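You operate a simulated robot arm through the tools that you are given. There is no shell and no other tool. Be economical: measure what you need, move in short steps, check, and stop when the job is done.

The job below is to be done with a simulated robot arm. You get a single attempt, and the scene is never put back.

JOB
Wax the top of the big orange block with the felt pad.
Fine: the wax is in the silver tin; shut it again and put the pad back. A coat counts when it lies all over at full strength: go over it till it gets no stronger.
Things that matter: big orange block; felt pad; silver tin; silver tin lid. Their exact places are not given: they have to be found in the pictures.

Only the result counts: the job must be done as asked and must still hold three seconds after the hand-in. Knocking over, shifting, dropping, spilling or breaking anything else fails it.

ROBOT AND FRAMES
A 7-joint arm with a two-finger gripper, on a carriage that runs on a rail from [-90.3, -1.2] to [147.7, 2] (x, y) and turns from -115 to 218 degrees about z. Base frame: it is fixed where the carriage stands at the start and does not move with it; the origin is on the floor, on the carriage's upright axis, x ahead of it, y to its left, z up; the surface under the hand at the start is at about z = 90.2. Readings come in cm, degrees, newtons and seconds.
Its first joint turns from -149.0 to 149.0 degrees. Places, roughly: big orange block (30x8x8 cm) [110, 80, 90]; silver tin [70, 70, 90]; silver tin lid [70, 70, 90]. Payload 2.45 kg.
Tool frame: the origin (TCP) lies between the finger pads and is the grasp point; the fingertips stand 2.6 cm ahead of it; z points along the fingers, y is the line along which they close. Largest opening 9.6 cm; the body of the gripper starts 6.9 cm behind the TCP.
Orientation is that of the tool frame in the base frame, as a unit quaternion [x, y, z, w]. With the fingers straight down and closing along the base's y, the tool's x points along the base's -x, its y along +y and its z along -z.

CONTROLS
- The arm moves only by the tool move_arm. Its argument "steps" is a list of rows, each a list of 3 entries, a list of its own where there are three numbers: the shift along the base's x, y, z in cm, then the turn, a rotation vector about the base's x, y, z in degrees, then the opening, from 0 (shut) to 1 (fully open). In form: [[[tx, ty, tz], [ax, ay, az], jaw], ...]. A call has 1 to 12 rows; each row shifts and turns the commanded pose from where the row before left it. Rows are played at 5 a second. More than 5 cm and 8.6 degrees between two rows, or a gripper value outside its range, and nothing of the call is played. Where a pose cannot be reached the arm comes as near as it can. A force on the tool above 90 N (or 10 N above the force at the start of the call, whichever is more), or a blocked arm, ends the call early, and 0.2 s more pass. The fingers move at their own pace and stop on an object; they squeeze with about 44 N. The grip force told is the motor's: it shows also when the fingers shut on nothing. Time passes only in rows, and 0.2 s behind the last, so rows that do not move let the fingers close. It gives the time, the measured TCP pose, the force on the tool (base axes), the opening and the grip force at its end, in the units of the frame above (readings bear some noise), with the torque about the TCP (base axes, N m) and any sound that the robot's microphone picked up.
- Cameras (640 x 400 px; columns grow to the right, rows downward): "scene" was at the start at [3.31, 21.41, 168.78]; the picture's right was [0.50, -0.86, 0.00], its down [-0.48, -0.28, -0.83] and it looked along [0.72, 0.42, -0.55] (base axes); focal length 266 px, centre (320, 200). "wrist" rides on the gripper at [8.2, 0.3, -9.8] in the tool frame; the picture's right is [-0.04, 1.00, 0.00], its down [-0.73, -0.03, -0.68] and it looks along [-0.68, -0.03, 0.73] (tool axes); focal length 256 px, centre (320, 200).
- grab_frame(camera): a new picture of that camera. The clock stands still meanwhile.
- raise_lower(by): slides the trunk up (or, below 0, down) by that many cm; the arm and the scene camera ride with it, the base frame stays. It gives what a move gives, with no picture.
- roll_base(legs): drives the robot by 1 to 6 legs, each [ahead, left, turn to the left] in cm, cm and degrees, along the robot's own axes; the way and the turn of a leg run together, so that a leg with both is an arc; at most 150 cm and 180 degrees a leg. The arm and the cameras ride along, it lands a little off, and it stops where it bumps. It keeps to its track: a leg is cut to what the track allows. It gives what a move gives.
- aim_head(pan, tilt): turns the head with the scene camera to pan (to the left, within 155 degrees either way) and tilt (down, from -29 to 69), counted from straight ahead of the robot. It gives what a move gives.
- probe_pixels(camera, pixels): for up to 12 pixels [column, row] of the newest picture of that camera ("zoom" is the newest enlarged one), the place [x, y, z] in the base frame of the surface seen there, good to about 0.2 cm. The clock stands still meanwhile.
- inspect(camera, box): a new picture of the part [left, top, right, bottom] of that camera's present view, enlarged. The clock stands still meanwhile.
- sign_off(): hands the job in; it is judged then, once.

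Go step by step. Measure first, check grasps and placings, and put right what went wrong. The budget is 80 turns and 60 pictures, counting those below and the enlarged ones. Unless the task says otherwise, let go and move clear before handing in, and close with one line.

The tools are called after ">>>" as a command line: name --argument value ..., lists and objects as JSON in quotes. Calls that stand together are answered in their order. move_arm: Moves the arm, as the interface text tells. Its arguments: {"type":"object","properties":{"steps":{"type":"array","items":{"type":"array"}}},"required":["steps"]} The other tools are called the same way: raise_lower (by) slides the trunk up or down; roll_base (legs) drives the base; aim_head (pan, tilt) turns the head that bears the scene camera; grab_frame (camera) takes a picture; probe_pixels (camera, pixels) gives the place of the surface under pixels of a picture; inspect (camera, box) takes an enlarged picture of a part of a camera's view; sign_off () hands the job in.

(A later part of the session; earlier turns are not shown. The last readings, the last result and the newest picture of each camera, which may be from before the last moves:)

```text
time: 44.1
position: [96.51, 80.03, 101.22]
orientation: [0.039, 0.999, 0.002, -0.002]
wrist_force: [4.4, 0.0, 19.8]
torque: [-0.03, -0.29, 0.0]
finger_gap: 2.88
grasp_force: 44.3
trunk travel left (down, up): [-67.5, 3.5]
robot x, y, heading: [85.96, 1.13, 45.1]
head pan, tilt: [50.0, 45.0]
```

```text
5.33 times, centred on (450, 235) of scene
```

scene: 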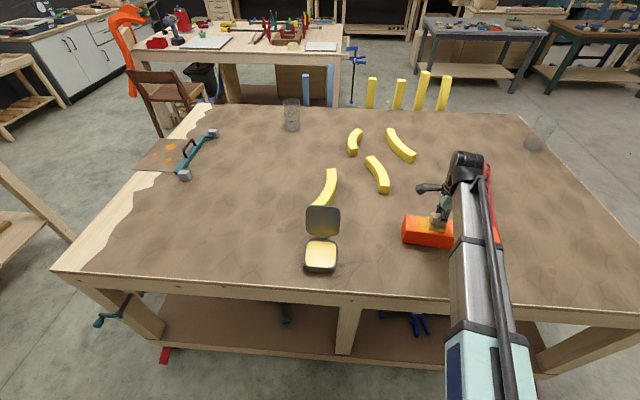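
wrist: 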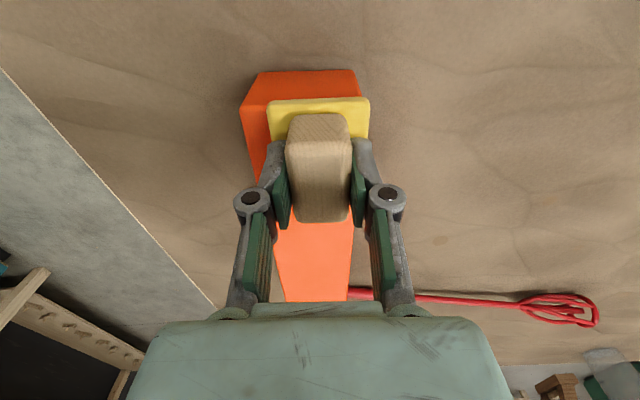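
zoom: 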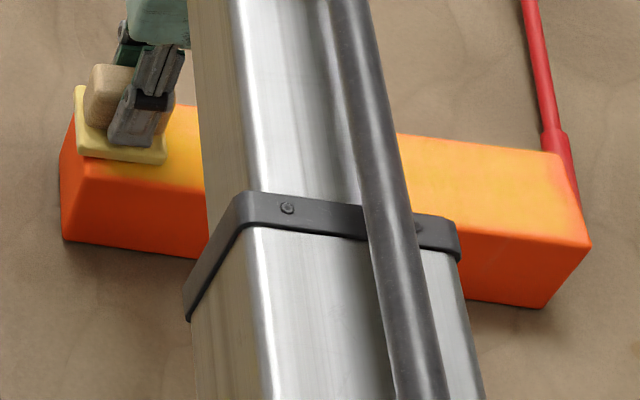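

I scrub the left end across its width here, then lift to check coat and pad from above.

>>> move_arm --steps '[[[0, -1.2, 0], [0, 0, 0], 0], [[-0.1, -1.2, 0], [0, 0, 0], 0], [[1.5, 0.6, 0], [0, 0, 0], 0], [[0, 1.2, 0], [0, 0, 0], 0], [[-1.5, 0.6, 0], [0, 0, 0], 0], [[0, -1.2, 0], [0, 0, 0], 0], [[-0.1, -1.2, 0], [0, 0, 0], 0], [[0, 0, 4], [0, 0, 0], 0], [[-4, -3, 1], [0, 0, 0], 0], [[-4, -3, 0], [0, 0, 0], 0]]'

>>> grab_frame --camera "wrist"

>>> inspect --camera "scene" --box '[390, 200, 510, 270]'

```text
refused: row 9 steps farther than a row can; nothing moved
```

```text
26 pictures are left
```

wrist: 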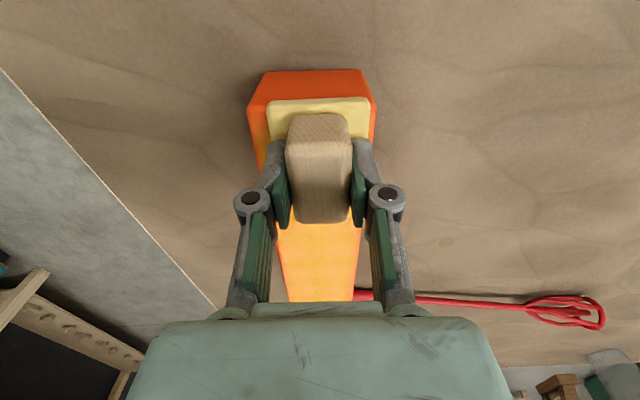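

```text
5.33 times, centred on (450, 235) of scene
```

zoom: 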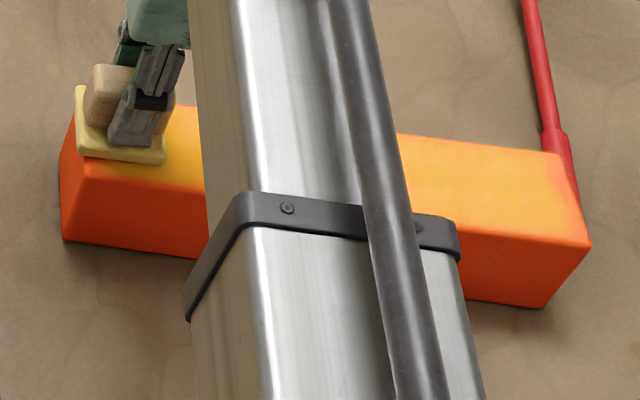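

Row 9 was a hair too long. The pad at (320,115) has paled, so after the left-end scrub I'll go reload.

>>> move_arm --steps '[[[0, -1.2, 0], [0, 0, 0], 0], [[-0.1, -1.2, 0], [0, 0, 0], 0], [[1.5, 0.6, 0], [0, 0, 0], 0], [[0, 1.2, 0], [0, 0, 0], 0], [[-1.5, 0.6, 0], [0, 0, 0], 0], [[0, -1.2, 0], [0, 0, 0], 0], [[-0.1, -1, 0], [0, 0, 0], 0], [[0, 0, 3.5], [0, 0, 0], 0], [[-3.6, -2.5, 0], [0, 0, 1.1], 0], [[-3.6, -2.5, 0], [0, 0, 1.1], 0], [[-3.6, -2.5, 0], [0, 0, 1.1], 0], [[-3.6, -2.5, 0], [0, 0, 1.1], 0]]'

>>> inspect --camera "scene" --box '[390, 200, 510, 270]'

```text
time: 46.7
position: [81.62, 67.8, 104.8]
orientation: [0.001, 1.0, 0.001, -0.002]
wrist_force: [-0.8, 0.7, -1.1]
torque: [-0.01, 0.03, -0.02]
finger_gap: 2.88
grasp_force: 43.4
trunk travel left (down, up): [-67.5, 3.5]
robot x, y, heading: [86.23, 1.04, 45.2]
head pan, tilt: [50.0, 45.0]
```

```text
5.33 times, centred on (450, 235) of scene
```

zoom: 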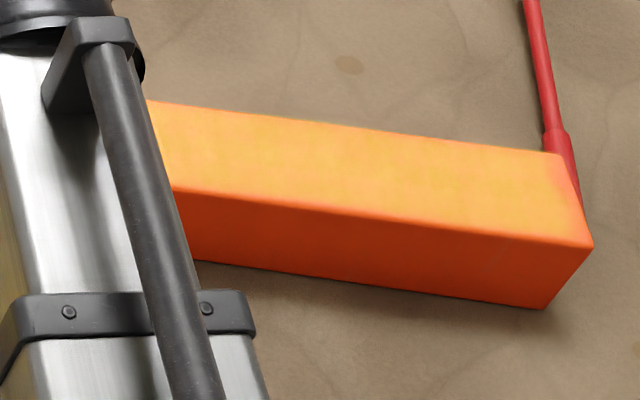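

The coat is still uneven (edges more orange). Reload: back to the tin and down into the wax.

>>> move_arm --steps '[[[-4, -0.33, 0], [0, 0, 0], 0], [[-4, -0.33, 0], [0, 0, 0], 0], [[-4, -0.33, 0], [0, 0, 0], 0], [[-3.9, -0.33, 0], [0, 0, 0], 0], [[0, 0, -4], [0, 0, 0], 0], [[0, 0, -2.5], [0, 0, 0], 0], [[0, 0, -0.4], [0, 0, 0], 0], [[0, 0, -0.3], [0, 0, 0], 0], [[0, 0, 0], [0, 0, 0], 0]]'

>>> inspect --camera "wrist" --box '[200, 30, 440, 240]'

```text
time: 48.7
position: [65.74, 66.79, 97.33]
orientation: [0.001, 1.0, 0.002, -0.003]
wrist_force: [-0.9, 0.2, 9.5]
torque: [-0.03, 0.01, 0.03]
finger_gap: 2.87
grasp_force: 44.1
trunk travel left (down, up): [-67.5, 3.5]
robot x, y, heading: [86.09, 1.22, 45.2]
head pan, tilt: [50.0, 45.0]
```

```text
1.90 times, centred on (320, 135) of wrist
```

zoom: 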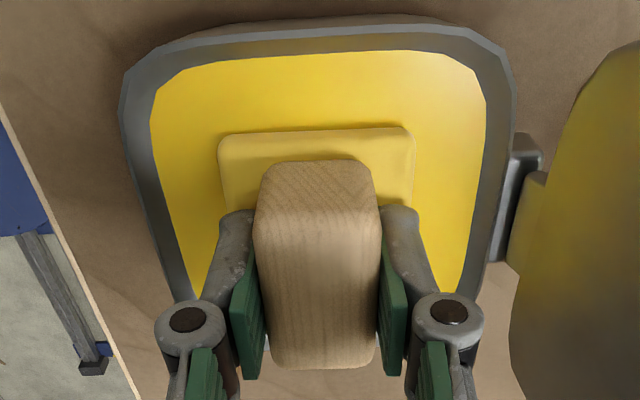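

In contact at 9.5 N and already darkening. A short rub, then lift and carry back to the block (12 rows in all).

>>> move_arm --steps '[[[0.7, 0, 0], [0, 0, 0], 0], [[-1.4, 0, 0], [0, 0, 0], 0], [[0.7, 0, 0], [0, 0, 0], 0], [[0, 0, 3.5], [0, 0, 0], 0], [[0, 0, 3.8], [0, 0, 0], 0], [[4.5, 0, 0], [0, 0, 0], 0], [[4.5, 0, 0], [0, 0, 0], 0], [[4.4, 2.3, 0], [0, 0, -1.1], 0], [[4.4, 2.3, 0], [0, 0, -1.1], 0], [[4.4, 2.3, 0], [0, 0, -1.1], 0], [[4.4, 2.3, 0], [0, 0, -1.1], 0], [[4.2, 2.1, 0], [0, 0, 0], 0]]'

>>> grab_frame --camera "wrist"

```text
time: 51.3
position: [96.64, 78.13, 104.15]
orientation: [0.04, 0.999, 0.001, -0.003]
wrist_force: [0.5, -0.8, -0.8]
torque: [-0.01, 0.01, -0.02]
finger_gap: 2.92
grasp_force: 43.6
trunk travel left (down, up): [-67.5, 3.5]
robot x, y, heading: [86.15, 0.89, 45.3]
head pan, tilt: [50.0, 45.0]
```

```text
22 pictures are left
```

wrist: 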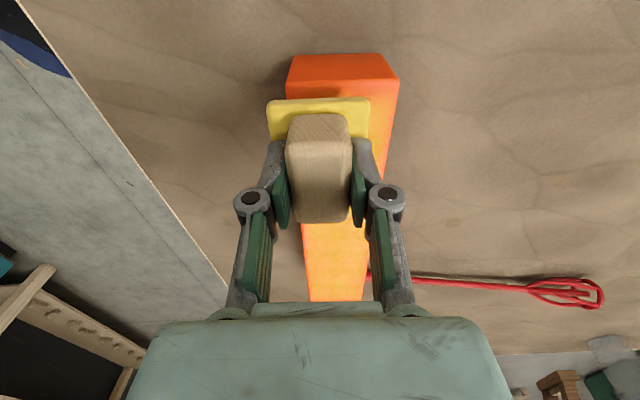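

Pad fully yellow again, over the front-left corner. Lower to contact.

>>> move_arm --steps '[[[-0.2, -0.1, -2.6], [0, 0, 0], 0], [[0, 0, -0.2], [0, 0, 0], 0], [[0, 0, -0.12], [0, 0, 0], 0], [[0, 0, 0], [0, 0, 0], 0]]'

```text
time: 52.3
position: [96.48, 77.92, 101.56]
orientation: [0.04, 0.999, 0.001, -0.003]
wrist_force: [0.1, 0.1, 0.7]
torque: [0.01, -0.03, 0.03]
finger_gap: 2.87
grasp_force: 44.2
trunk travel left (down, up): [-67.5, 3.5]
robot x, y, heading: [86.13, 1.26, 45.1]
head pan, tilt: [50.0, 45.0]
```

Not touching yet; lower 0.4 more, scrub the left end, then begin the front-half stroke.

>>> move_arm --steps '[[[0, 0, -0.25], [0, 0, 0], 0], [[0, 0, -0.14], [0, 0, 0], 0], [[0, 1.1, 0], [0, 0, 0], 0], [[0, 1.2, 0], [0, 0, 0], 0], [[1, 0, 0], [0, 0, 0], 0], [[-1, -1.1, 0], [0, 0, 0], 0], [[0, -1.2, 0], [0, 0, 0], 0], [[0, 0, 0], [0, 0, 0], 0]]'

```text
time: 54.1
position: [96.52, 77.62, 101.17]
orientation: [0.039, 0.999, 0.001, -0.003]
wrist_force: [-0.3, -1.0, 1.5]
torque: [0.01, 0.01, -0.03]
finger_gap: 2.89
grasp_force: 44.4
trunk travel left (down, up): [-67.5, 3.5]
robot x, y, heading: [86.08, 1.17, 45.2]
head pan, tilt: [50.0, 45.0]
```

Contact is light, so I lower 0.12 more and stroke to the far end along the front.

>>> move_arm --steps '[[[0, 0.25, -0.12], [0, 0, 0], 0], [[2.27, -0.178, 0], [0, 0, 0], 0], [[2.27, -0.178, 0], [0, 0, 0], 0], [[2.27, -0.178, 0], [0, 0, 0], 0], [[2.27, -0.178, 0], [0, 0, 0], 0], [[2.27, -0.178, 0], [0, 0, 0], 0], [[2.27, -0.178, 0], [0, 0, 0], 0], [[2.27, -0.178, 0], [0, 0, 0], 0], [[2.27, -0.178, 0], [0, 0, 0], 0], [[2.27, -0.178, 0], [0, 0, 0], 0], [[2.27, -0.178, 0], [0, 0, 0], 0], [[2.27, -0.178, 0], [0, 0, 0], 0]]'

>>> inspect --camera "scene" --box '[390, 200, 510, 270]'

```text
time: 56.7
position: [121.47, 76.2, 101.26]
orientation: [0.04, 0.999, 0.001, -0.002]
wrist_force: [1.4, -0.2, 2.9]
torque: [0.02, 0.04, -0.05]
finger_gap: 2.91
grasp_force: 44.2
trunk travel left (down, up): [-67.5, 3.5]
robot x, y, heading: [86.05, 0.99, 45.1]
head pan, tilt: [50.0, 45.0]
```

```text
5.33 times, centred on (450, 235) of scene
```

zoom: 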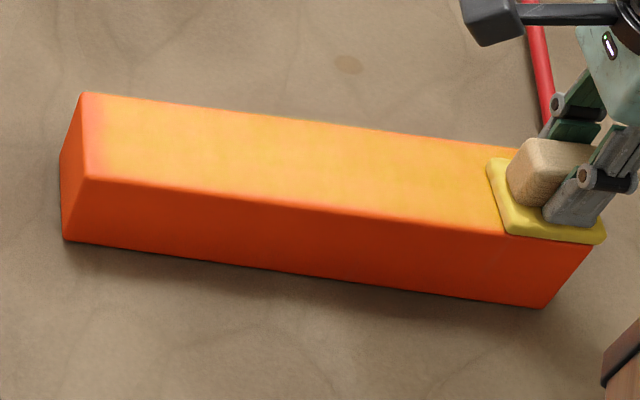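

The film is better; the rims (left ~0.7 cm, front and rear edges) are still weaker. I press a bit more, scrub the right end, and stroke back along the rear with a little overhang.

>>> move_arm --steps '[[[0.5, -0.2, -0.08], [0, 0, 0], 0], [[0.1, 1.3, 0], [0, 0, 0], 0], [[0.1, 1.5, 0], [0, 0, 0], 0], [[-2.4, 0.19, 0], [0, 0, 0], 0], [[-2.4, 0.19, 0], [0, 0, 0], 0], [[-2.4, 0.19, 0], [0, 0, 0], 0], [[-2.4, 0.19, 0], [0, 0, 0], 0], [[-2.4, 0.19, 0], [0, 0, 0], 0], [[-2.4, 0.19, 0], [0, 0, 0], 0], [[-2.4, 0.19, 0], [0, 0, 0], 0], [[-2.4, 0.19, 0], [0, 0, 0], 0], [[-2.4, 0.19, 0], [0, 0, 0], 0]]'

>>> inspect --camera "scene" --box '[390, 200, 510, 270]'

```text
time: 59.3
position: [100.52, 80.45, 101.16]
orientation: [0.038, 0.999, 0.001, -0.002]
wrist_force: [0.5, -0.1, 0.4]
torque: [0.03, -0.02, 0.02]
finger_gap: 2.87
grasp_force: 43.9
trunk travel left (down, up): [-67.5, 3.5]
robot x, y, heading: [86.24, 1.09, 45.0]
head pan, tilt: [50.0, 45.0]
```

```text
5.33 times, centred on (450, 235) of scene
```

zoom: 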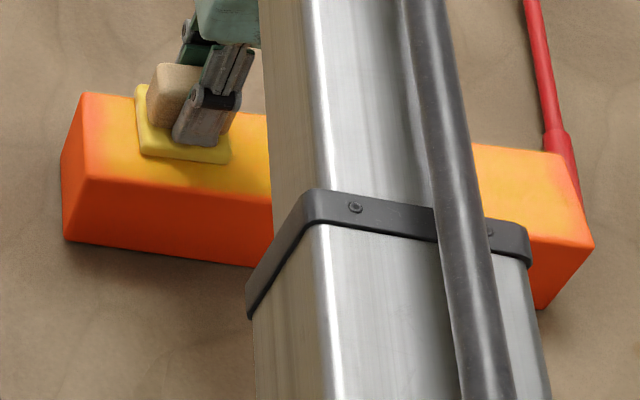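

Contact has faded here (0.4 N). I lower 0.2, then extend further left past the end and scrub there.

>>> move_arm --steps '[[[0, 0, -0.2], [0, 0, 0], 0], [[-2.4, 0.1, 0], [0, 0, 0], 0], [[-2.2, 0.1, 0], [0, 0, 0], 0], [[0, 0, 0], [0, 0, 0], 0]]'

```text
time: 60.3
position: [95.91, 80.43, 101.22]
orientation: [0.04, 0.999, 0.003, -0.002]
wrist_force: [9.4, 0.6, 33.0]
torque: [-0.06, -0.44, 0.0]
finger_gap: 2.9
grasp_force: 44.5
trunk travel left (down, up): [-67.5, 3.5]
robot x, y, heading: [86.31, 0.85, 45.0]
head pan, tilt: [50.0, 45.0]
```

Firm contact now (33 N); ease a bit and scrub across the left end, then stroke along the front.

>>> move_arm --steps '[[[0, -0.8, 0.1], [0, 0, 0], 0], [[-0.1, -1.0, 0], [0, 0, 0], 0], [[0, -1.0, 0], [0, 0, 0], 0], [[0, 1.2, 0], [0, 0, 0], 0], [[0, 1.4, 0], [0, 0, 0], 0], [[0, -1.3, 0], [0, 0, 0], 0], [[0, -1.3, 0], [0, 0, 0], 0], [[0, 0, 0], [0, 0, 0], 0]]'

```text
time: 62.1
position: [95.81, 77.83, 101.06]
orientation: [0.038, 0.999, 0.001, -0.002]
wrist_force: [-0.3, 4.1, 17.2]
torque: [0.34, 0.18, -0.01]
finger_gap: 2.88
grasp_force: 44.2
trunk travel left (down, up): [-67.5, 3.5]
robot x, y, heading: [85.97, 1.22, 45.2]
head pan, tilt: [50.0, 45.0]
```

Good (17 N). Front stroke to the far end.

>>> move_arm --steps '[[[2.4, -0.19, 0], [0, 0, 0], 0], [[2.4, -0.19, 0], [0, 0, 0], 0], [[2.4, -0.19, 0], [0, 0, 0], 0], [[2.4, -0.19, 0], [0, 0, 0], 0], [[2.4, -0.19, 0], [0, 0, 0], 0], [[2.4, -0.19, 0], [0, 0, 0], 0], [[2.4, -0.19, 0], [0, 0, 0], 0], [[2.4, -0.19, 0], [0, 0, 0], 0], [[2.4, -0.19, 0], [0, 0, 0], 0], [[2.4, -0.19, 0], [0, 0, 0], 0], [[2.2, -0.18, 0], [0, 0, 0], 0], [[0, 0, 0], [0, 0, 0], 0]]'

>>> inspect --camera "scene" --box '[390, 200, 510, 270]'

```text
time: 64.7
position: [122.05, 75.85, 100.91]
orientation: [0.039, 0.999, 0.002, -0.003]
wrist_force: [0.0, 1.2, 4.9]
torque: [0.01, 0.17, -0.02]
finger_gap: 2.92
grasp_force: 44.4
trunk travel left (down, up): [-67.5, 3.5]
robot x, y, heading: [86.35, 1.31, 45.0]
head pan, tilt: [50.0, 45.0]
```

```text
5.33 times, centred on (450, 235) of scene
```

zoom: 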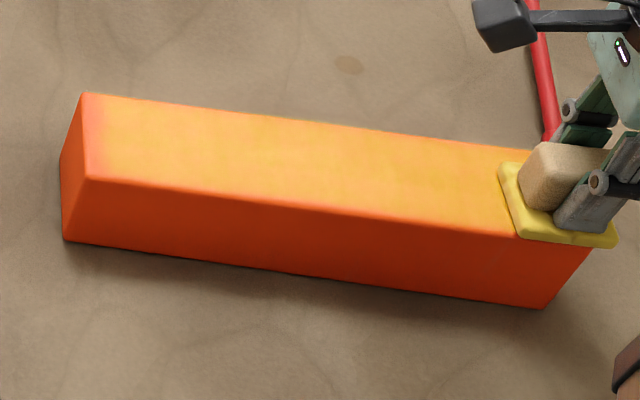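

The centre looks unchanged from the previous lap, i.e. saturated; the rims remain to compare. Scrub the right end and go back along the rear with contact.

>>> move_arm --steps '[[[0.3, 0, -0.06], [0, 0, 0], 0], [[0.1, 1.4, 0], [0, 0, 0], 0], [[0.1, 1.5, 0], [0, 0, 0], 0], [[0, -1.4, 0], [0, 0, 0], 0], [[0, 1.4, 0], [0, 0, 0], 0], [[-2.4, 0.19, 0], [0, 0, 0], 0], [[-2.4, 0.19, 0], [0, 0, 0], 0], [[-2.4, 0.19, 0], [0, 0, 0], 0], [[-2.4, 0.19, 0], [0, 0, 0], 0], [[-2.4, 0.19, 0], [0, 0, 0], 0], [[-2.4, 0.19, 0], [0, 0, 0], 0]]'

>>> move_arm --steps '[[[-2.4, 0.19, -0.03], [0, 0, 0], 0], [[-2.4, 0.19, -0.03], [0, 0, 0], 0], [[-2.4, 0.19, 0], [0, 0, 0], 0], [[-2.4, 0.19, 0], [0, 0, 0], 0], [[-2.4, 0.19, 0], [0, 0, 0], 0]]'

>>> inspect --camera "scene" --box '[390, 200, 510, 270]'

```text
time: 67.1
position: [107.84, 79.9, 100.99]
orientation: [0.039, 0.999, 0.0, -0.003]
wrist_force: [2.1, 0.2, 11.3]
torque: [0.08, -0.19, 0.0]
finger_gap: 2.89
grasp_force: 43.6
trunk travel left (down, up): [-67.5, 3.5]
robot x, y, heading: [86.07, 1.39, 45.4]
head pan, tilt: [50.0, 45.0]
```

```text
time: 68.3
position: [96.09, 80.54, 101.01]
orientation: [0.038, 0.999, 0.0, -0.004]
wrist_force: [2.5, 0.0, 11.4]
torque: [0.04, -0.18, 0.0]
finger_gap: 2.89
grasp_force: 43.7
trunk travel left (down, up): [-67.5, 3.5]
robot x, y, heading: [86.05, 1.49, 45.2]
head pan, tilt: [50.0, 45.0]
```

```text
5.33 times, centred on (450, 235) of scene
```

zoom: 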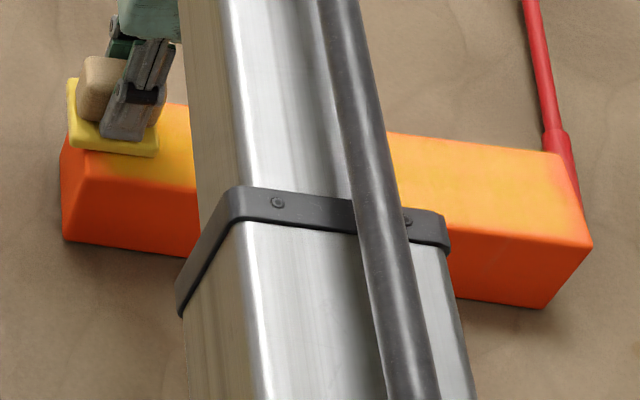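

Good contact all along (11 N). One more left-end scrub, then lift and back off for a close top view.

>>> move_arm --steps '[[[0, -1.3, 0], [0, 0, 0], 0], [[-0.1, -1.3, 0], [0, 0, 0], 0], [[0, 1.3, 0], [0, 0, 0], 0], [[0.6, 1.3, 0], [0, 0, 0], 0], [[0, -1.3, 0], [0, 0, 0], 0], [[-0.6, -1.3, 0], [0, 0, 0], 0], [[0, 0, 4], [0, 0, 0], 0], [[-4.5, 0, 2], [0, 0, 0], 0], [[-4.5, 0, 2], [0, 0, 0], 0], [[-3, 0, 3], [0, 0, 0], 0], [[0, 0, 0], [0, 0, 0], 0]]'

>>> inspect --camera "wrist" --box '[260, 140, 480, 310]'

>>> inspect --camera "scene" --box '[390, 200, 510, 270]'

```text
time: 70.7
position: [84.32, 78.16, 111.92]
orientation: [0.039, 0.999, 0.002, -0.001]
wrist_force: [0.8, 0.7, -0.3]
torque: [-0.01, -0.01, -0.01]
finger_gap: 2.9
grasp_force: 44.0
trunk travel left (down, up): [-67.5, 3.5]
robot x, y, heading: [86.15, 1.56, 45.0]
head pan, tilt: [50.0, 45.0]
```

```text
2.35 times, centred on (370, 225) of wrist
```

zoom: 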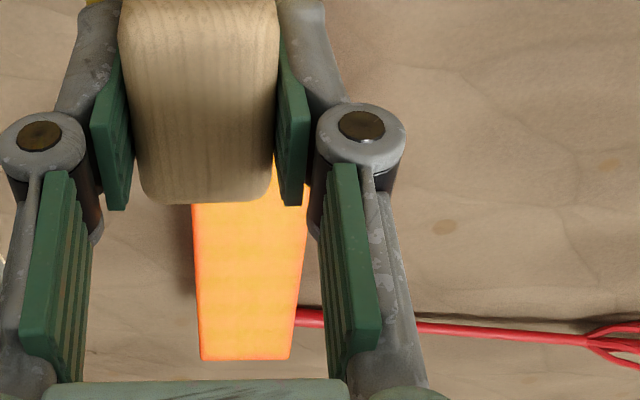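

```text
5.33 times, centred on (450, 235) of scene
```

zoom: 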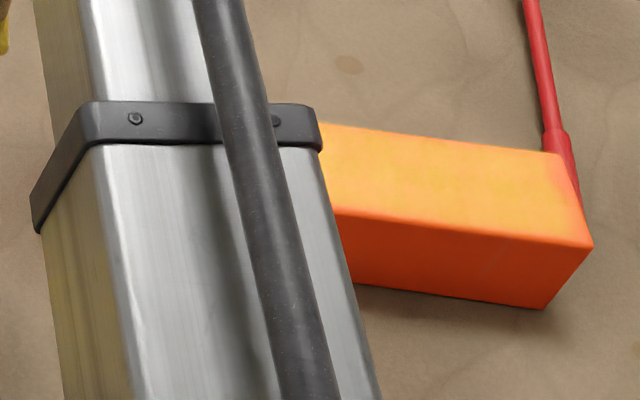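

The coat looks even on what I can see. I carry the pad back to the tin for a last load and view the whole block from there.

>>> move_arm --steps '[[[0, -4, -1], [0, 0, 1.1], 0], [[-3, -4, -1.5], [0, 0, 1.1], 0], [[-3.6, -3, -1.5], [0, 0, 1.1], 0], [[-4, -0.7, -1.5], [0, 0, 1.1], 0], [[-4, 0, -1], [0, 0, 0], 0], [[-4, 0, 0], [0, 0, 0], 0], [[0, 0, -3], [0, 0, 0], 0], [[0, 0, -3], [0, 0, 0], 0], [[0, 0, -1.2], [0, 0, 0], 0], [[0, 0, 0], [0, 0, 0], 0]]'

>>> inspect --camera "scene" --box '[390, 200, 510, 270]'

```text
refused: row 2 steps farther than a row can; nothing moved
```

```text
5.33 times, centred on (450, 235) of scene
```

zoom: 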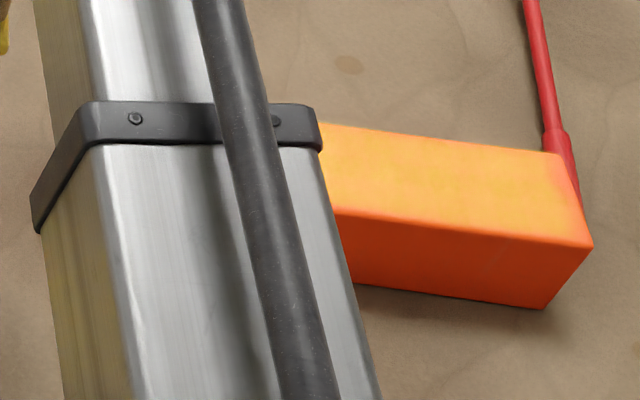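

A row was again too long; redo with shorter rows.

>>> move_arm --steps '[[[0, -4, -1.5], [0, 0, 1.1], 0], [[0, -4, -1.5], [0, 0, 1.1], 0], [[-3, -3, -1.5], [0, 0, 1.1], 0], [[-4, -0.5, -1.5], [0, 0, 1.1], 0], [[-4, 0, -1], [0, 0, 0], 0], [[-4, 0, 0], [0, 0, 0], 0], [[-3.6, 0, 0], [0, 0, 0], 0], [[0, 0, -3], [0, 0, 0], 0], [[0, 0, -3], [0, 0, 0], 0], [[0, 0, 0], [0, 0, 0], 0]]'

>>> inspect --camera "scene" --box '[390, 200, 510, 270]'

```text
time: 72.9
position: [65.56, 66.81, 98.67]
orientation: [0.0, 1.0, 0.0, -0.003]
wrist_force: [-0.8, 0.8, -0.8]
torque: [0.01, 0.04, 0.0]
finger_gap: 2.89
grasp_force: 44.0
trunk travel left (down, up): [-67.5, 3.5]
robot x, y, heading: [85.88, 1.27, 45.3]
head pan, tilt: [50.0, 45.0]
```

```text
5.33 times, centred on (450, 235) of scene
```

zoom: 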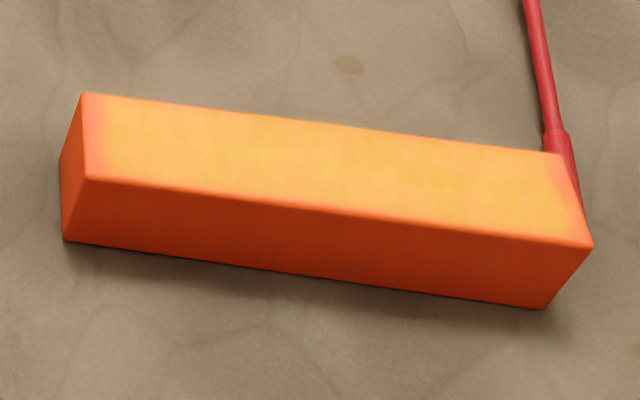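

The whole top now shows a near-even coat, with slightly weaker ends (x≈90–105 and ≈575 px). One more fully loaded lap will tell whether it gets stronger; load the pad and carry it over.

>>> move_arm --steps '[[[0, 0, -1.2], [0, 0, 0], 0], [[0, 0, -0.15], [0, 0, 0], 0], [[0.6, 0, 0], [0, 0, 0], 0], [[-0.6, 0, 0], [0, 0, 0], 0], [[0, 0, 3.5], [0, 0, 0], 0], [[0, 0, 3.8], [0, 0, 0], 0], [[4.5, 0, 0], [0, 0, 0], 0], [[4.5, 0, 0], [0, 0, 0], 0], [[4.4, 2.2, 0], [0, 0, -1.1], 0], [[4.4, 2.2, 0], [0, 0, -1.1], 0], [[4.4, 2.2, 0], [0, 0, -1.1], 0], [[4.2, 2.2, 0], [0, 0, -1.1], 0]]'

>>> move_arm --steps '[[[4, 2.2, -1], [0, 0, 0], 0], [[0, 0, -1.6], [0, 0, 0], 0], [[0, 0, 0], [0, 0, 0], 0]]'

```text
time: 75.5
position: [91.67, 75.56, 104.94]
orientation: [0.039, 0.999, 0.0, -0.002]
wrist_force: [0.3, -0.8, -1.5]
torque: [0.0, 0.0, -0.04]
finger_gap: 2.89
grasp_force: 43.7
trunk travel left (down, up): [-67.5, 3.5]
robot x, y, heading: [85.61, 1.21, 45.1]
head pan, tilt: [50.0, 45.0]
```

```text
time: 76.3
position: [95.66, 77.78, 102.01]
orientation: [0.039, 0.999, 0.002, -0.002]
wrist_force: [0.3, -0.3, -0.3]
torque: [0.0, -0.01, 0.01]
finger_gap: 2.9
grasp_force: 44.1
trunk travel left (down, up): [-67.5, 3.5]
robot x, y, heading: [85.85, 1.23, 45.2]
head pan, tilt: [50.0, 45.0]
```

Hovering 0.9 cm above contact at the front-left corner. Lower gently and scrub that end.

>>> move_arm --steps '[[[0, 0, -0.75], [0, 0, 0], 0], [[0, 0, -0.2], [0, 0, 0], 0], [[0, 0, 0], [0, 0, 0], 0]]'

>>> move_arm --steps '[[[0, 1.2, -0.03], [0, 0, 0], 0], [[0, 1.5, 0], [0, 0, 0], 0], [[0.6, -1.3, 0], [0, 0, 0], 0], [[0, -1.3, 0], [0, 0, 0], 0], [[-0.6, 0, 0], [0, 0, 0], 0], [[0, 1.3, 0], [0, 0, 0], 0], [[0, 1.3, 0], [0, 0, 0], 0], [[0, -1.3, 0], [0, 0, 0], 0], [[0, -1.3, 0], [0, 0, 0], 0], [[0, 0, 0], [0, 0, 0], 0]]'

```text
time: 77.1
position: [95.86, 77.62, 101.15]
orientation: [0.04, 0.999, 0.001, -0.002]
wrist_force: [0.8, -0.6, 0.1]
torque: [-0.04, -0.02, -0.01]
finger_gap: 2.9
grasp_force: 43.8
trunk travel left (down, up): [-67.5, 3.5]
robot x, y, heading: [86.27, 1.18, 45.0]
head pan, tilt: [50.0, 45.0]
```

```text
time: 79.3
position: [95.81, 77.74, 101.25]
orientation: [0.04, 0.999, 0.001, -0.003]
wrist_force: [-0.3, -0.9, -0.3]
torque: [0.0, 0.0, 0.0]
finger_gap: 2.89
grasp_force: 44.5
trunk travel left (down, up): [-67.5, 3.5]
robot x, y, heading: [86.3, 1.26, 45.1]
head pan, tilt: [50.0, 45.0]
```

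No contact yet; lower further and repeat the scrub.

>>> move_arm --steps '[[[0, 0, -0.15], [0, 0, 0], 0], [[0, 0, -0.1], [0, 0, 0], 0], [[0, 0, 0], [0, 0, 0], 0]]'

```text
time: 80.1
position: [95.81, 77.77, 101.04]
orientation: [0.041, 0.999, 0.001, -0.002]
wrist_force: [0.4, -0.3, 0.1]
torque: [0.03, 0.01, -0.02]
finger_gap: 2.88
grasp_force: 43.7
trunk travel left (down, up): [-67.5, 3.5]
robot x, y, heading: [86.18, 1.19, 45.1]
head pan, tilt: [50.0, 45.0]
```

>>> move_arm --steps '[[[0, 0, -0.1], [0, 0, 0], 0], [[0, 0, -0.1], [0, 0, 0], 0], [[0, 0, 0], [0, 0, 0], 0]]'

```text
time: 80.9
position: [95.83, 77.79, 101.03]
orientation: [0.039, 0.999, 0.002, -0.002]
wrist_force: [-0.7, 5.6, 24.3]
torque: [0.12, -0.02, 0.06]
finger_gap: 2.86
grasp_force: 44.1
trunk travel left (down, up): [-67.5, 3.5]
robot x, y, heading: [86.18, 1.09, 45.2]
head pan, tilt: [50.0, 45.0]
```

Contact at 24 N now. Ease slightly, scrub the left end, then stroke the front.

>>> move_arm --steps '[[[0, 1.3, 0.07], [0, 0, 0], 0], [[0, 1.4, 0], [0, 0, 0], 0], [[0.5, -1.3, 0], [0, 0, 0], 0], [[-0.5, -1.3, 0], [0, 0, 0], 0], [[0, 1.3, 0], [0, 0, 0], 0], [[0, 1.3, 0], [0, 0, 0], 0], [[0, -1.3, 0], [0, 0, 0], 0], [[0, -1.3, 0], [0, 0, 0], 0], [[0, 0, 0], [0, 0, 0], 0]]'

>>> move_arm --steps '[[[2.4, -0.19, 0], [0, 0, 0], 0], [[2.4, -0.19, 0], [0, 0, 0], 0], [[2.4, -0.19, 0], [0, 0, 0], 0], [[2.4, -0.19, 0], [0, 0, 0], 0], [[2.4, -0.19, 0], [0, 0, 0], 0], [[2.4, -0.19, 0], [0, 0, 0], 0], [[2.4, -0.19, 0], [0, 0, 0], 0], [[2.4, -0.19, 0], [0, 0, 0], 0], [[2.4, -0.19, 0], [0, 0, 0], 0], [[2.4, -0.19, 0], [0, 0, 0], 0], [[2.4, -0.18, 0], [0, 0, 0], 0], [[0, 0, 0], [0, 0, 0], 0]]'

>>> inspect --camera "scene" --box '[390, 200, 510, 270]'

```text
time: 82.9
position: [95.72, 78.04, 100.91]
orientation: [0.039, 0.999, 0.001, -0.003]
wrist_force: [0.0, 1.6, 10.0]
torque: [0.05, 0.04, 0.0]
finger_gap: 2.9
grasp_force: 44.0
trunk travel left (down, up): [-67.5, 3.5]
robot x, y, heading: [86.26, 1.05, 45.0]
head pan, tilt: [50.0, 45.0]
```

```text
time: 85.5
position: [121.95, 75.53, 100.91]
orientation: [0.039, 0.999, 0.001, -0.003]
wrist_force: [-0.7, 0.3, 8.1]
torque: [-0.05, 0.13, 0.0]
finger_gap: 2.87
grasp_force: 43.7
trunk travel left (down, up): [-67.5, 3.5]
robot x, y, heading: [86.56, 1.2, 45.2]
head pan, tilt: [50.0, 45.0]
```

```text
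5.33 times, centred on (450, 235) of scene
```

zoom: 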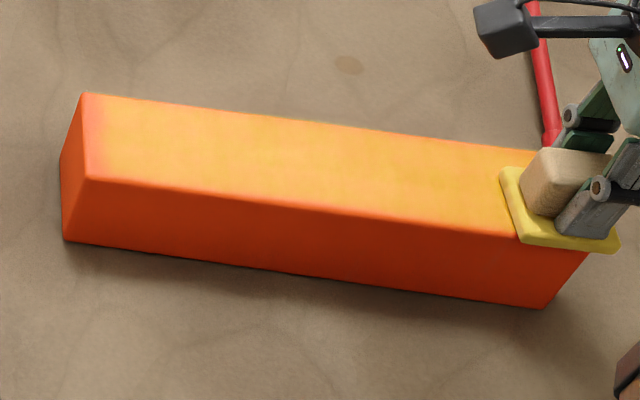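

Same look as before this stroke, so the front half is saturated. Finish the lap: right-end scrub, then the rear stroke with the same pressure.

>>> move_arm --steps '[[[0.2, 0.2, 0], [0, 0, 0], 0], [[0.1, 1.3, 0], [0, 0, 0], 0], [[0.1, 1.4, 0], [0, 0, 0], 0], [[0, -1.3, 0], [0, 0, 0], 0], [[0, -1.3, 0], [0, 0, 0], 0], [[0, 1.3, 0], [0, 0, 0], 0], [[0, 1.4, 0], [0, 0, 0], 0], [[0, 0, 0], [0, 0, 0], 0]]'

>>> move_arm --steps '[[[-2.4, 0.19, 0], [0, 0, 0], 0], [[-2.4, 0.19, 0], [0, 0, 0], 0], [[-2.4, 0.19, 0], [0, 0, 0], 0], [[-2.4, 0.19, 0], [0, 0, 0], 0], [[-2.4, 0.19, 0], [0, 0, 0], 0], [[-2.4, 0.19, 0], [0, 0, 0], 0], [[-2.4, 0.19, 0], [0, 0, 0], 0], [[-2.4, 0.19, 0], [0, 0, 0], 0], [[-2.4, 0.19, 0], [0, 0, 0], 0], [[-2.4, 0.19, 0], [0, 0, 0], 0], [[-2.4, 0.18, 0], [0, 0, 0], 0], [[0, 0, 0], [0, 0, 0], 0]]'

```text
time: 87.3
position: [122.52, 78.74, 100.81]
orientation: [0.039, 0.999, 0.001, -0.002]
wrist_force: [0.4, -1.3, 6.4]
torque: [-0.09, 0.0, -0.03]
finger_gap: 2.89
grasp_force: 43.9
trunk travel left (down, up): [-67.5, 3.5]
robot x, y, heading: [86.29, 1.28, 45.3]
head pan, tilt: [50.0, 45.0]
```

```text
time: 89.9
position: [96.1, 80.84, 101.01]
orientation: [0.038, 0.999, 0.001, -0.002]
wrist_force: [1.1, -1.4, 10.8]
torque: [-0.05, -0.19, 0.0]
finger_gap: 2.91
grasp_force: 43.8
trunk travel left (down, up): [-67.5, 3.5]
robot x, y, heading: [85.82, 1.21, 45.3]
head pan, tilt: [50.0, 45.0]
```

Rear stroke kept 6–11 N throughout. Now lift and carry the pad back over its original spot (83.05, 66.06), hovering, and look.

>>> move_arm --steps '[[[0, 0, 3.5], [0, 0, 0], 0], [[-2.61, -2.96, 0], [0, 0, 0.9], 0], [[-2.61, -2.96, 0], [0, 0, 0.9], 0], [[-2.61, -2.96, 0], [0, 0, 0.9], 0], [[-2.61, -2.96, 0], [0, 0, 0.9], 0], [[-2.61, -2.94, 0], [0, 0, 0.9], 0], [[0, 0, -4.5], [0, 0, 0], 0], [[0, 0, -3.5], [0, 0, 0], 0], [[0, 0, 0], [0, 0, 0], 0]]'

>>> grab_frame --camera "scene"

```text
time: 91.9
position: [83.09, 65.99, 96.29]
orientation: [0.0, 1.0, 0.001, -0.002]
wrist_force: [0.3, 0.0, -0.3]
torque: [0.0, 0.0, -0.03]
finger_gap: 2.88
grasp_force: 44.0
trunk travel left (down, up): [-67.5, 3.5]
robot x, y, heading: [86.38, 1.03, 45.2]
head pan, tilt: [50.0, 45.0]
```

```text
12 pictures are left
```

scene: 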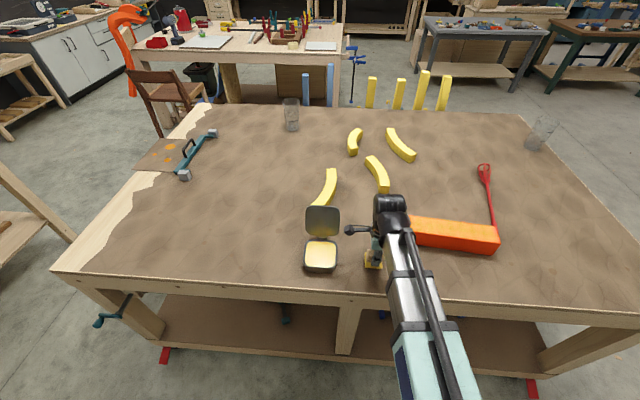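

Over the spot at z 96.3 with the lid still open. Lower to contact in small steps.

>>> move_arm --steps '[[[0, 0, -1.4], [0, 0, 0], 0], [[0, 0, -0.4], [0, 0, 0], 0], [[0, 0, -0.3], [0, 0, 0], 0], [[0, 0, 0], [0, 0, 0], 0]]'

```text
time: 92.9
position: [83.22, 66.02, 94.18]
orientation: [-0.001, 1.0, 0.001, -0.002]
wrist_force: [-0.8, 0.0, -1.3]
torque: [0.0, 0.0, 0.02]
finger_gap: 2.88
grasp_force: 44.0
trunk travel left (down, up): [-67.5, 3.5]
robot x, y, heading: [86.01, 1.25, 45.3]
head pan, tilt: [50.0, 45.0]
```

>>> move_arm --steps '[[[-0.1, 0, -0.12], [0, 0, 0], 0], [[0, 0, -0.1], [0, 0, 0], 0], [[0, 0, 0], [0, 0, 0], 0]]'

```text
time: 93.7
position: [83.04, 66.05, 93.99]
orientation: [0.0, 1.0, 0.001, -0.002]
wrist_force: [-0.1, 0.1, -0.7]
torque: [0.03, 0.04, 0.0]
finger_gap: 2.87
grasp_force: 43.8
trunk travel left (down, up): [-67.5, 3.5]
robot x, y, heading: [85.92, 1.26, 45.1]
head pan, tilt: [50.0, 45.0]
```

>>> move_arm --steps '[[[0, 0, -0.1], [0, 0, 0], 0], [[0, 0, -0.1], [0, 0, 0], 0], [[0, 0, 0], [0, 0, 0], 0]]'

```text
time: 94.5
position: [83.15, 66.07, 93.93]
orientation: [-0.001, 1.0, 0.002, -0.003]
wrist_force: [-1.9, -0.2, 12.0]
torque: [-0.1, 0.01, -0.01]
finger_gap: 2.91
grasp_force: 43.5
trunk travel left (down, up): [-67.5, 3.5]
robot x, y, heading: [86.0, 1.32, 45.3]
head pan, tilt: [50.0, 45.0]
```

The pad rests on the table (12 N). Release and rise clear.

>>> move_arm --steps '[[[0, 0, 0.08], [0, 0, 0], 0.35], [[0, 0, 0], [0, 0, 0], 0.55], [[0, 0, 0], [0, 0, 0], 0.55], [[0, 0, 4], [0, 0, 0], 0.55], [[0, 0, 5], [0, 0, 0], 0.5], [[-4, 0, 3], [0, 0, 0], 0.3], [[-4, 0, 2], [0, 0, 0], 0.3], [[-3, 0, 0], [0, 0, 0], 0.3]]'

>>> grab_frame --camera "wrist"

>>> grab_frame --camera "scene"

```text
time: 96.3
position: [71.94, 66.19, 108.07]
orientation: [0.0, 1.0, 0.001, -0.003]
wrist_force: [0.1, 0.1, 0.3]
torque: [0.03, 0.01, -0.05]
finger_gap: 2.85
grasp_force: 0.0
trunk travel left (down, up): [-67.5, 3.5]
robot x, y, heading: [86.19, 0.89, 45.1]
head pan, tilt: [50.0, 45.0]
```

```text
11 pictures are left
```

wrist: 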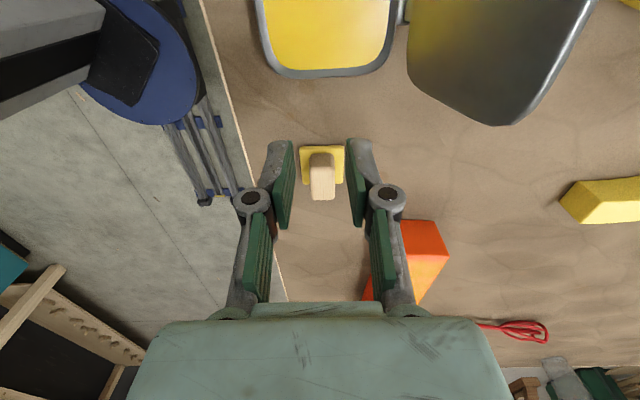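

```text
10 pictures are left
```

scene: 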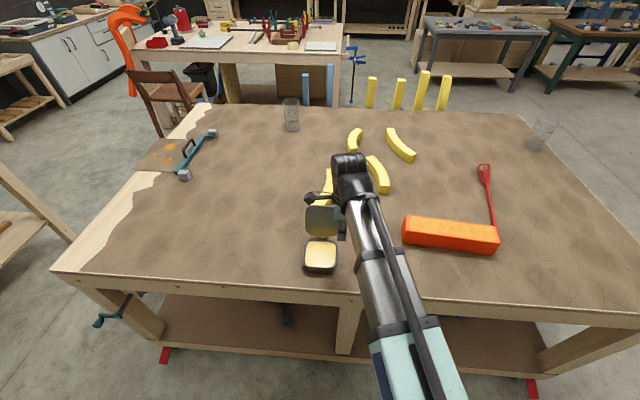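

Pad is back in place. Now rise and go above the lid handle (64.75, 79.65), and check the coat once more.

>>> move_arm --steps '[[[0, 0, 4], [0, 0, 0], 0.3], [[-1.8, 3.37, 0.35], [0, 0, 0], 0.3], [[-1.8, 3.37, 0.35], [0, 0, 0], 0.3], [[-1.8, 3.37, 0.35], [0, 0, 0], 0.3], [[-1.79, 3.35, 0.35], [0, 0, 0], 0.3], [[0, 0, 0], [0, 0, 0], 0.3]]'

>>> grab_frame --camera "wrist"

>>> inspect --camera "scene" --box '[390, 200, 510, 270]'

```text
time: 97.7
position: [65.3, 79.52, 113.41]
orientation: [0.0, 1.0, 0.001, -0.003]
wrist_force: [0.5, 0.3, 0.2]
torque: [-0.01, -0.01, 0.01]
finger_gap: 2.87
grasp_force: 0.2
trunk travel left (down, up): [-67.5, 3.5]
robot x, y, heading: [86.22, 0.67, 45.2]
head pan, tilt: [50.0, 45.0]
```

```text
9 pictures are left
```

wrist: 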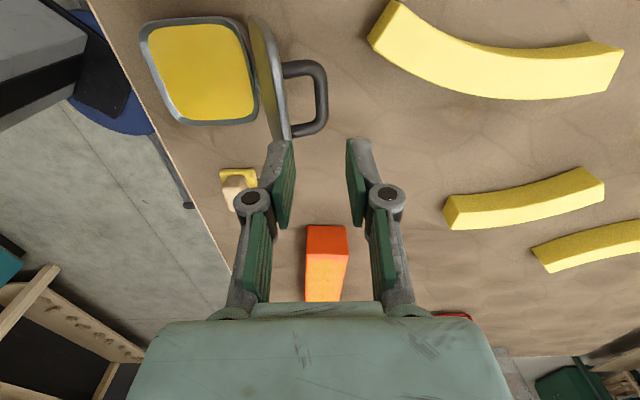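

```text
5.33 times, centred on (450, 235) of scene
```

zoom: 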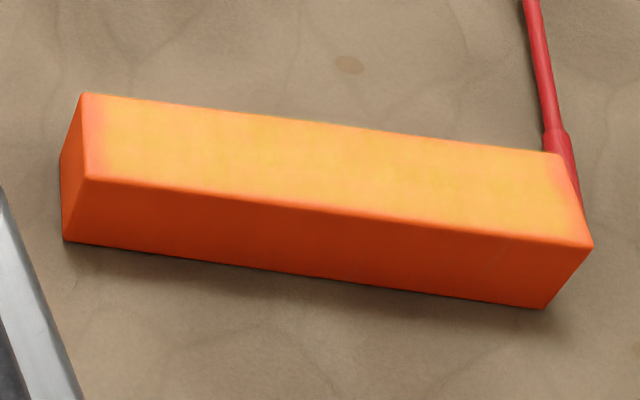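

The coat is unchanged after the last lap, so it is at full strength. Checking the handle bar position before descending.

>>> probe_pixels --camera "wrist" --pixels '[[322, 80], [323, 95], [321, 110], [319, 95], [327, 100], [320, 72]]'

```text
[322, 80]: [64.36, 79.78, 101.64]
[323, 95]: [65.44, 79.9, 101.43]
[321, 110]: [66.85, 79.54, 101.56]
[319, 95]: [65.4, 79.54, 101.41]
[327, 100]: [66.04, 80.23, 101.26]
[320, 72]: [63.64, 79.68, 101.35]
```

Bar centre is near y 79.75, z 101. Descend and grip.

>>> move_arm --steps '[[[0, 0.2, -4.3], [0, 0, 0], 0.3], [[0, 0, -4.3], [0, 0, 0], 0.3], [[0, 0, -4.2], [0, 0, 0], 0.3], [[0, 0, 0], [0, 0, 0], 0], [[0, 0, 0], [0, 0, 0], 0], [[0, 0, 0], [0, 0, 0], 0]]'

```text
time: 99.1
position: [64.92, 79.4, 100.36]
orientation: [-0.001, 1.0, -0.002, -0.003]
wrist_force: [0.7, -23.2, -13.1]
torque: [-0.63, 0.41, 0.6]
finger_gap: 0.95
grasp_force: 37.1
trunk travel left (down, up): [-67.5, 3.5]
robot x, y, heading: [85.98, 1.32, 45.4]
head pan, tilt: [50.0, 45.0]
```

The bar is held. Swing the lid back along the reverse arc to near the top.

>>> move_arm --steps '[[[0, -0.5, 0.5], [0, 0, 0], 0], [[0, -1.02, 0.74], [0, 0, 0], 0], [[0, -1.11, 0.59], [0, 0, 0], 0], [[0, -1.18, 0.43], [0, 0, 0], 0], [[0, -1.23, 0.26], [0, 0, 0], 0], [[0, -1.25, 0.09], [0, 0, 0], 0], [[0, 0, 0], [0, 0, 0], 0]]'

```text
time: 100.7
position: [64.93, 73.55, 103.28]
orientation: [0.001, 1.0, 0.002, -0.003]
wrist_force: [-2.7, 1.5, 2.6]
torque: [0.13, -0.24, 0.52]
finger_gap: 1.02
grasp_force: 37.4
trunk travel left (down, up): [-67.5, 3.5]
robot x, y, heading: [86.32, 0.87, 45.2]
head pan, tilt: [50.0, 45.0]
```

Low forces; continue down the closing side.

>>> move_arm --steps '[[[0, -1.32, -0.05], [0, 0, 0], 0], [[0, -1.28, -0.23], [0, 0, 0], 0], [[0, -1.23, -0.4], [0, 0, 0], 0], [[0, -1.16, -0.56], [0, 0, 0], 0], [[0, -1.07, -0.73], [0, 0, 0], 0], [[0, 0, 0], [0, 0, 0], 0]]'

```text
time: 102.1
position: [65.08, 67.45, 101.2]
orientation: [0.001, 1.0, 0.001, -0.003]
wrist_force: [7.8, 2.1, -1.8]
torque: [0.03, -0.18, 0.54]
finger_gap: 1.0
grasp_force: 37.6
trunk travel left (down, up): [-67.5, 3.5]
robot x, y, heading: [86.21, 0.92, 45.4]
head pan, tilt: [50.0, 45.0]
```

Continue to nearly closed, then check.

>>> move_arm --steps '[[[0, -0.88, -0.8], [0, 0, 0], 0], [[0, -0.73, -0.86], [0, 0, 0], 0], [[0, -0.53, -0.8], [0, 0, 0], 0], [[0, 0, 0], [0, 0, 0], 0]]'

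>>> inspect --camera "wrist" --box '[180, 30, 460, 250]'

```text
time: 103.1
position: [65.05, 65.31, 98.65]
orientation: [0.0, 1.0, 0.001, -0.003]
wrist_force: [13.2, 0.4, -1.3]
torque: [0.0, -0.16, 0.51]
finger_gap: 0.99
grasp_force: 37.2
trunk travel left (down, up): [-67.5, 3.5]
robot x, y, heading: [86.22, 1.01, 45.4]
head pan, tilt: [50.0, 45.0]
```

```text
1.82 times, centred on (320, 140) of wrist
```

zoom: 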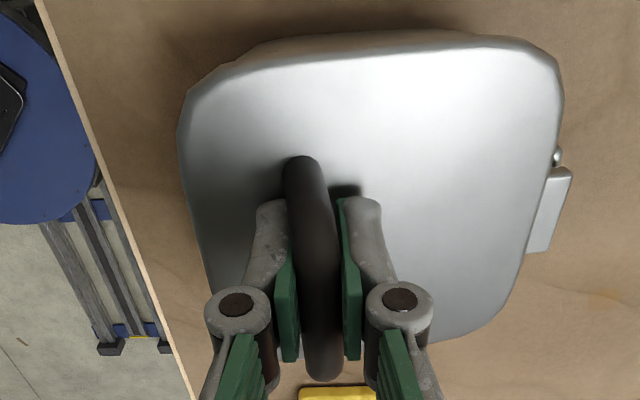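

Nearly shut. Press down gently until it seats.

>>> move_arm --steps '[[[0, -0.15, -0.3], [0, 0, 0], 0], [[0, -0.1, -0.3], [0, 0, 0], 0], [[0, 0, -0.2], [0, 0, 0], 0], [[0, 0, 0], [0, 0, 0], 0]]'

>>> probe_pixels --camera "wrist" --pixels '[[300, 60]]'

```text
time: 104.1
position: [65.09, 64.8, 97.98]
orientation: [0.0, 1.0, 0.001, -0.004]
wrist_force: [13.3, -5.9, 2.9]
torque: [0.02, -0.07, 0.52]
finger_gap: 0.99
grasp_force: 37.3
trunk travel left (down, up): [-67.5, 3.5]
robot x, y, heading: [86.23, 1.32, 45.2]
head pan, tilt: [50.0, 45.0]
```

```text
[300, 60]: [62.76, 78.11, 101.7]
```

Position is at or near the closed value; press a bit more to feel the seat.

>>> move_arm --steps '[[[0, 0, -0.15], [0, 0, 0], 0], [[0, 0, -0.15], [0, 0, 0], 0], [[0, 0, 0], [0, 0, 0], 0]]'

>>> grab_frame --camera "wrist"

>>> probe_pixels --camera "wrist" --pixels '[[300, 70], [400, 80], [420, 120], [290, 110], [400, 170], [350, 60]]'

```text
time: 104.9
position: [65.08, 64.69, 97.71]
orientation: [-0.001, 1.0, 0.0, -0.003]
wrist_force: [11.6, -14.5, 6.2]
torque: [0.1, 0.0, 0.51]
finger_gap: 1.0
grasp_force: 37.1
trunk travel left (down, up): [-67.5, 3.5]
robot x, y, heading: [86.32, 1.0, 45.3]
head pan, tilt: [50.0, 45.0]
```

```text
6 pictures are left
```

wrist: 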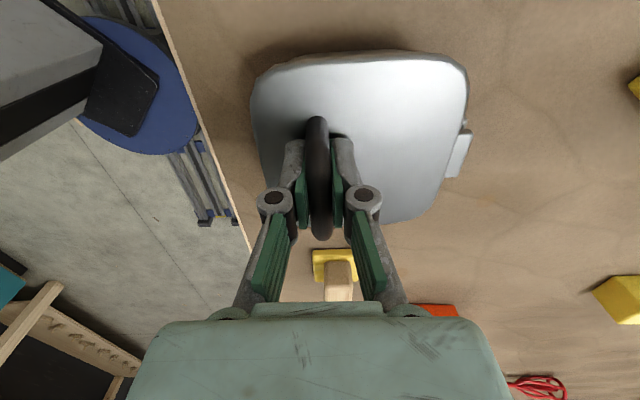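

```text
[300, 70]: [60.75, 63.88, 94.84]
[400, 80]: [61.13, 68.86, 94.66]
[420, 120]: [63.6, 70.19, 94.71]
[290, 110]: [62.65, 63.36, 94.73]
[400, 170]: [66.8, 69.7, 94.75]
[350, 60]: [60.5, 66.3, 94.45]
```

The lid plane reads 94.7 flat, as at the start: shut. Release, rise and back off.

>>> move_arm --steps '[[[0, 0.1, 0.2], [0, 0, 0], 0.1], [[0, 0, 0], [0, 0, 0], 0.3], [[0, 0, 0], [0, 0, 0], 0.4], [[0, 0, 3], [0, 0, 0], 0.4], [[0, 0, 4.5], [0, 0, 0], 0.4], [[0, 0, 4.5], [0, 0, 0], 0.4], [[-4, 0, 3], [0, 0, 0], 0.4], [[-4, 0, 2], [0, 0, 0], 0.4], [[0, 0, 0], [0, 0, 0], 0.4]]'

>>> grab_frame --camera "wrist"

>>> grab_frame --camera "scene"

>>> probe_pixels --camera "wrist" --pixels '[[320, 90], [335, 120]]'

```text
time: 106.9
position: [56.92, 65.16, 114.69]
orientation: [0.0, 1.0, 0.001, -0.002]
wrist_force: [-0.3, -0.8, -0.7]
torque: [0.05, -0.02, 0.0]
finger_gap: 3.83
grasp_force: 0.1
trunk travel left (down, up): [-67.5, 3.5]
robot x, y, heading: [85.84, 1.13, 45.3]
head pan, tilt: [50.0, 45.0]
```

```text
5 pictures are left
```

wrist: 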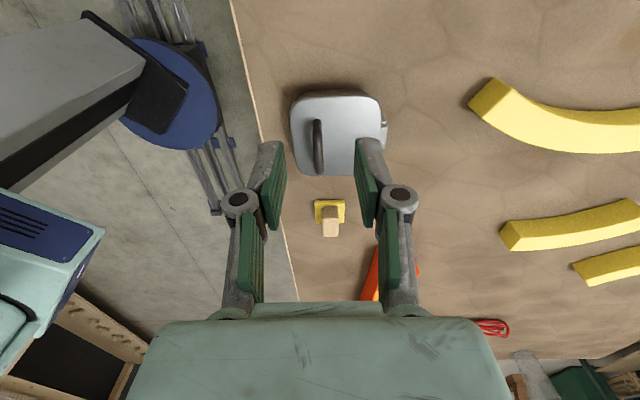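

```text
4 pictures are left
```

scene: 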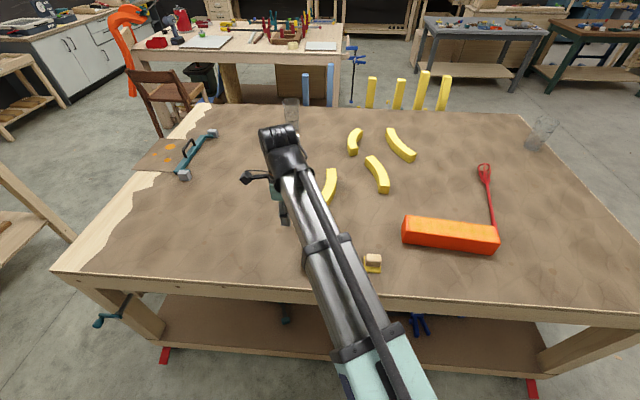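

```text
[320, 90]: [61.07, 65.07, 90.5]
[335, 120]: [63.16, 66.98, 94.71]
```

The lid is shut and the pad is back at its place. One last close look at the coat's left end before handing in.

>>> inspect --camera "scene" --box '[398, 212, 438, 242]'

>>> inspect --camera "scene" --box '[465, 220, 505, 250]'

```text
13.33 times, centred on (418, 227) of scene
```

zoom: 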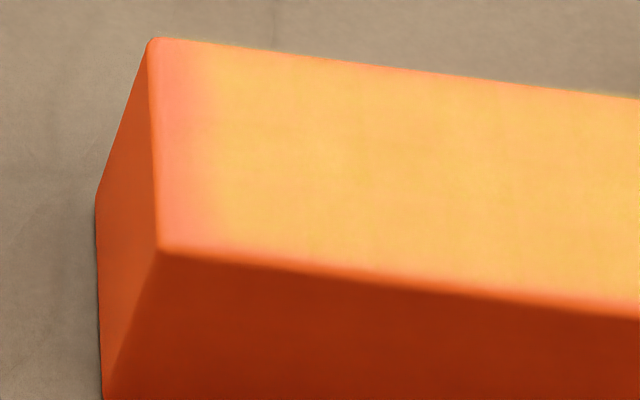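

```text
13.33 times, centred on (485, 235) of scene
```

zoom: 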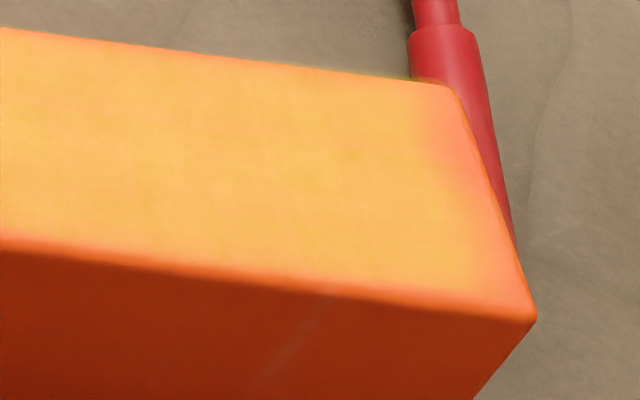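

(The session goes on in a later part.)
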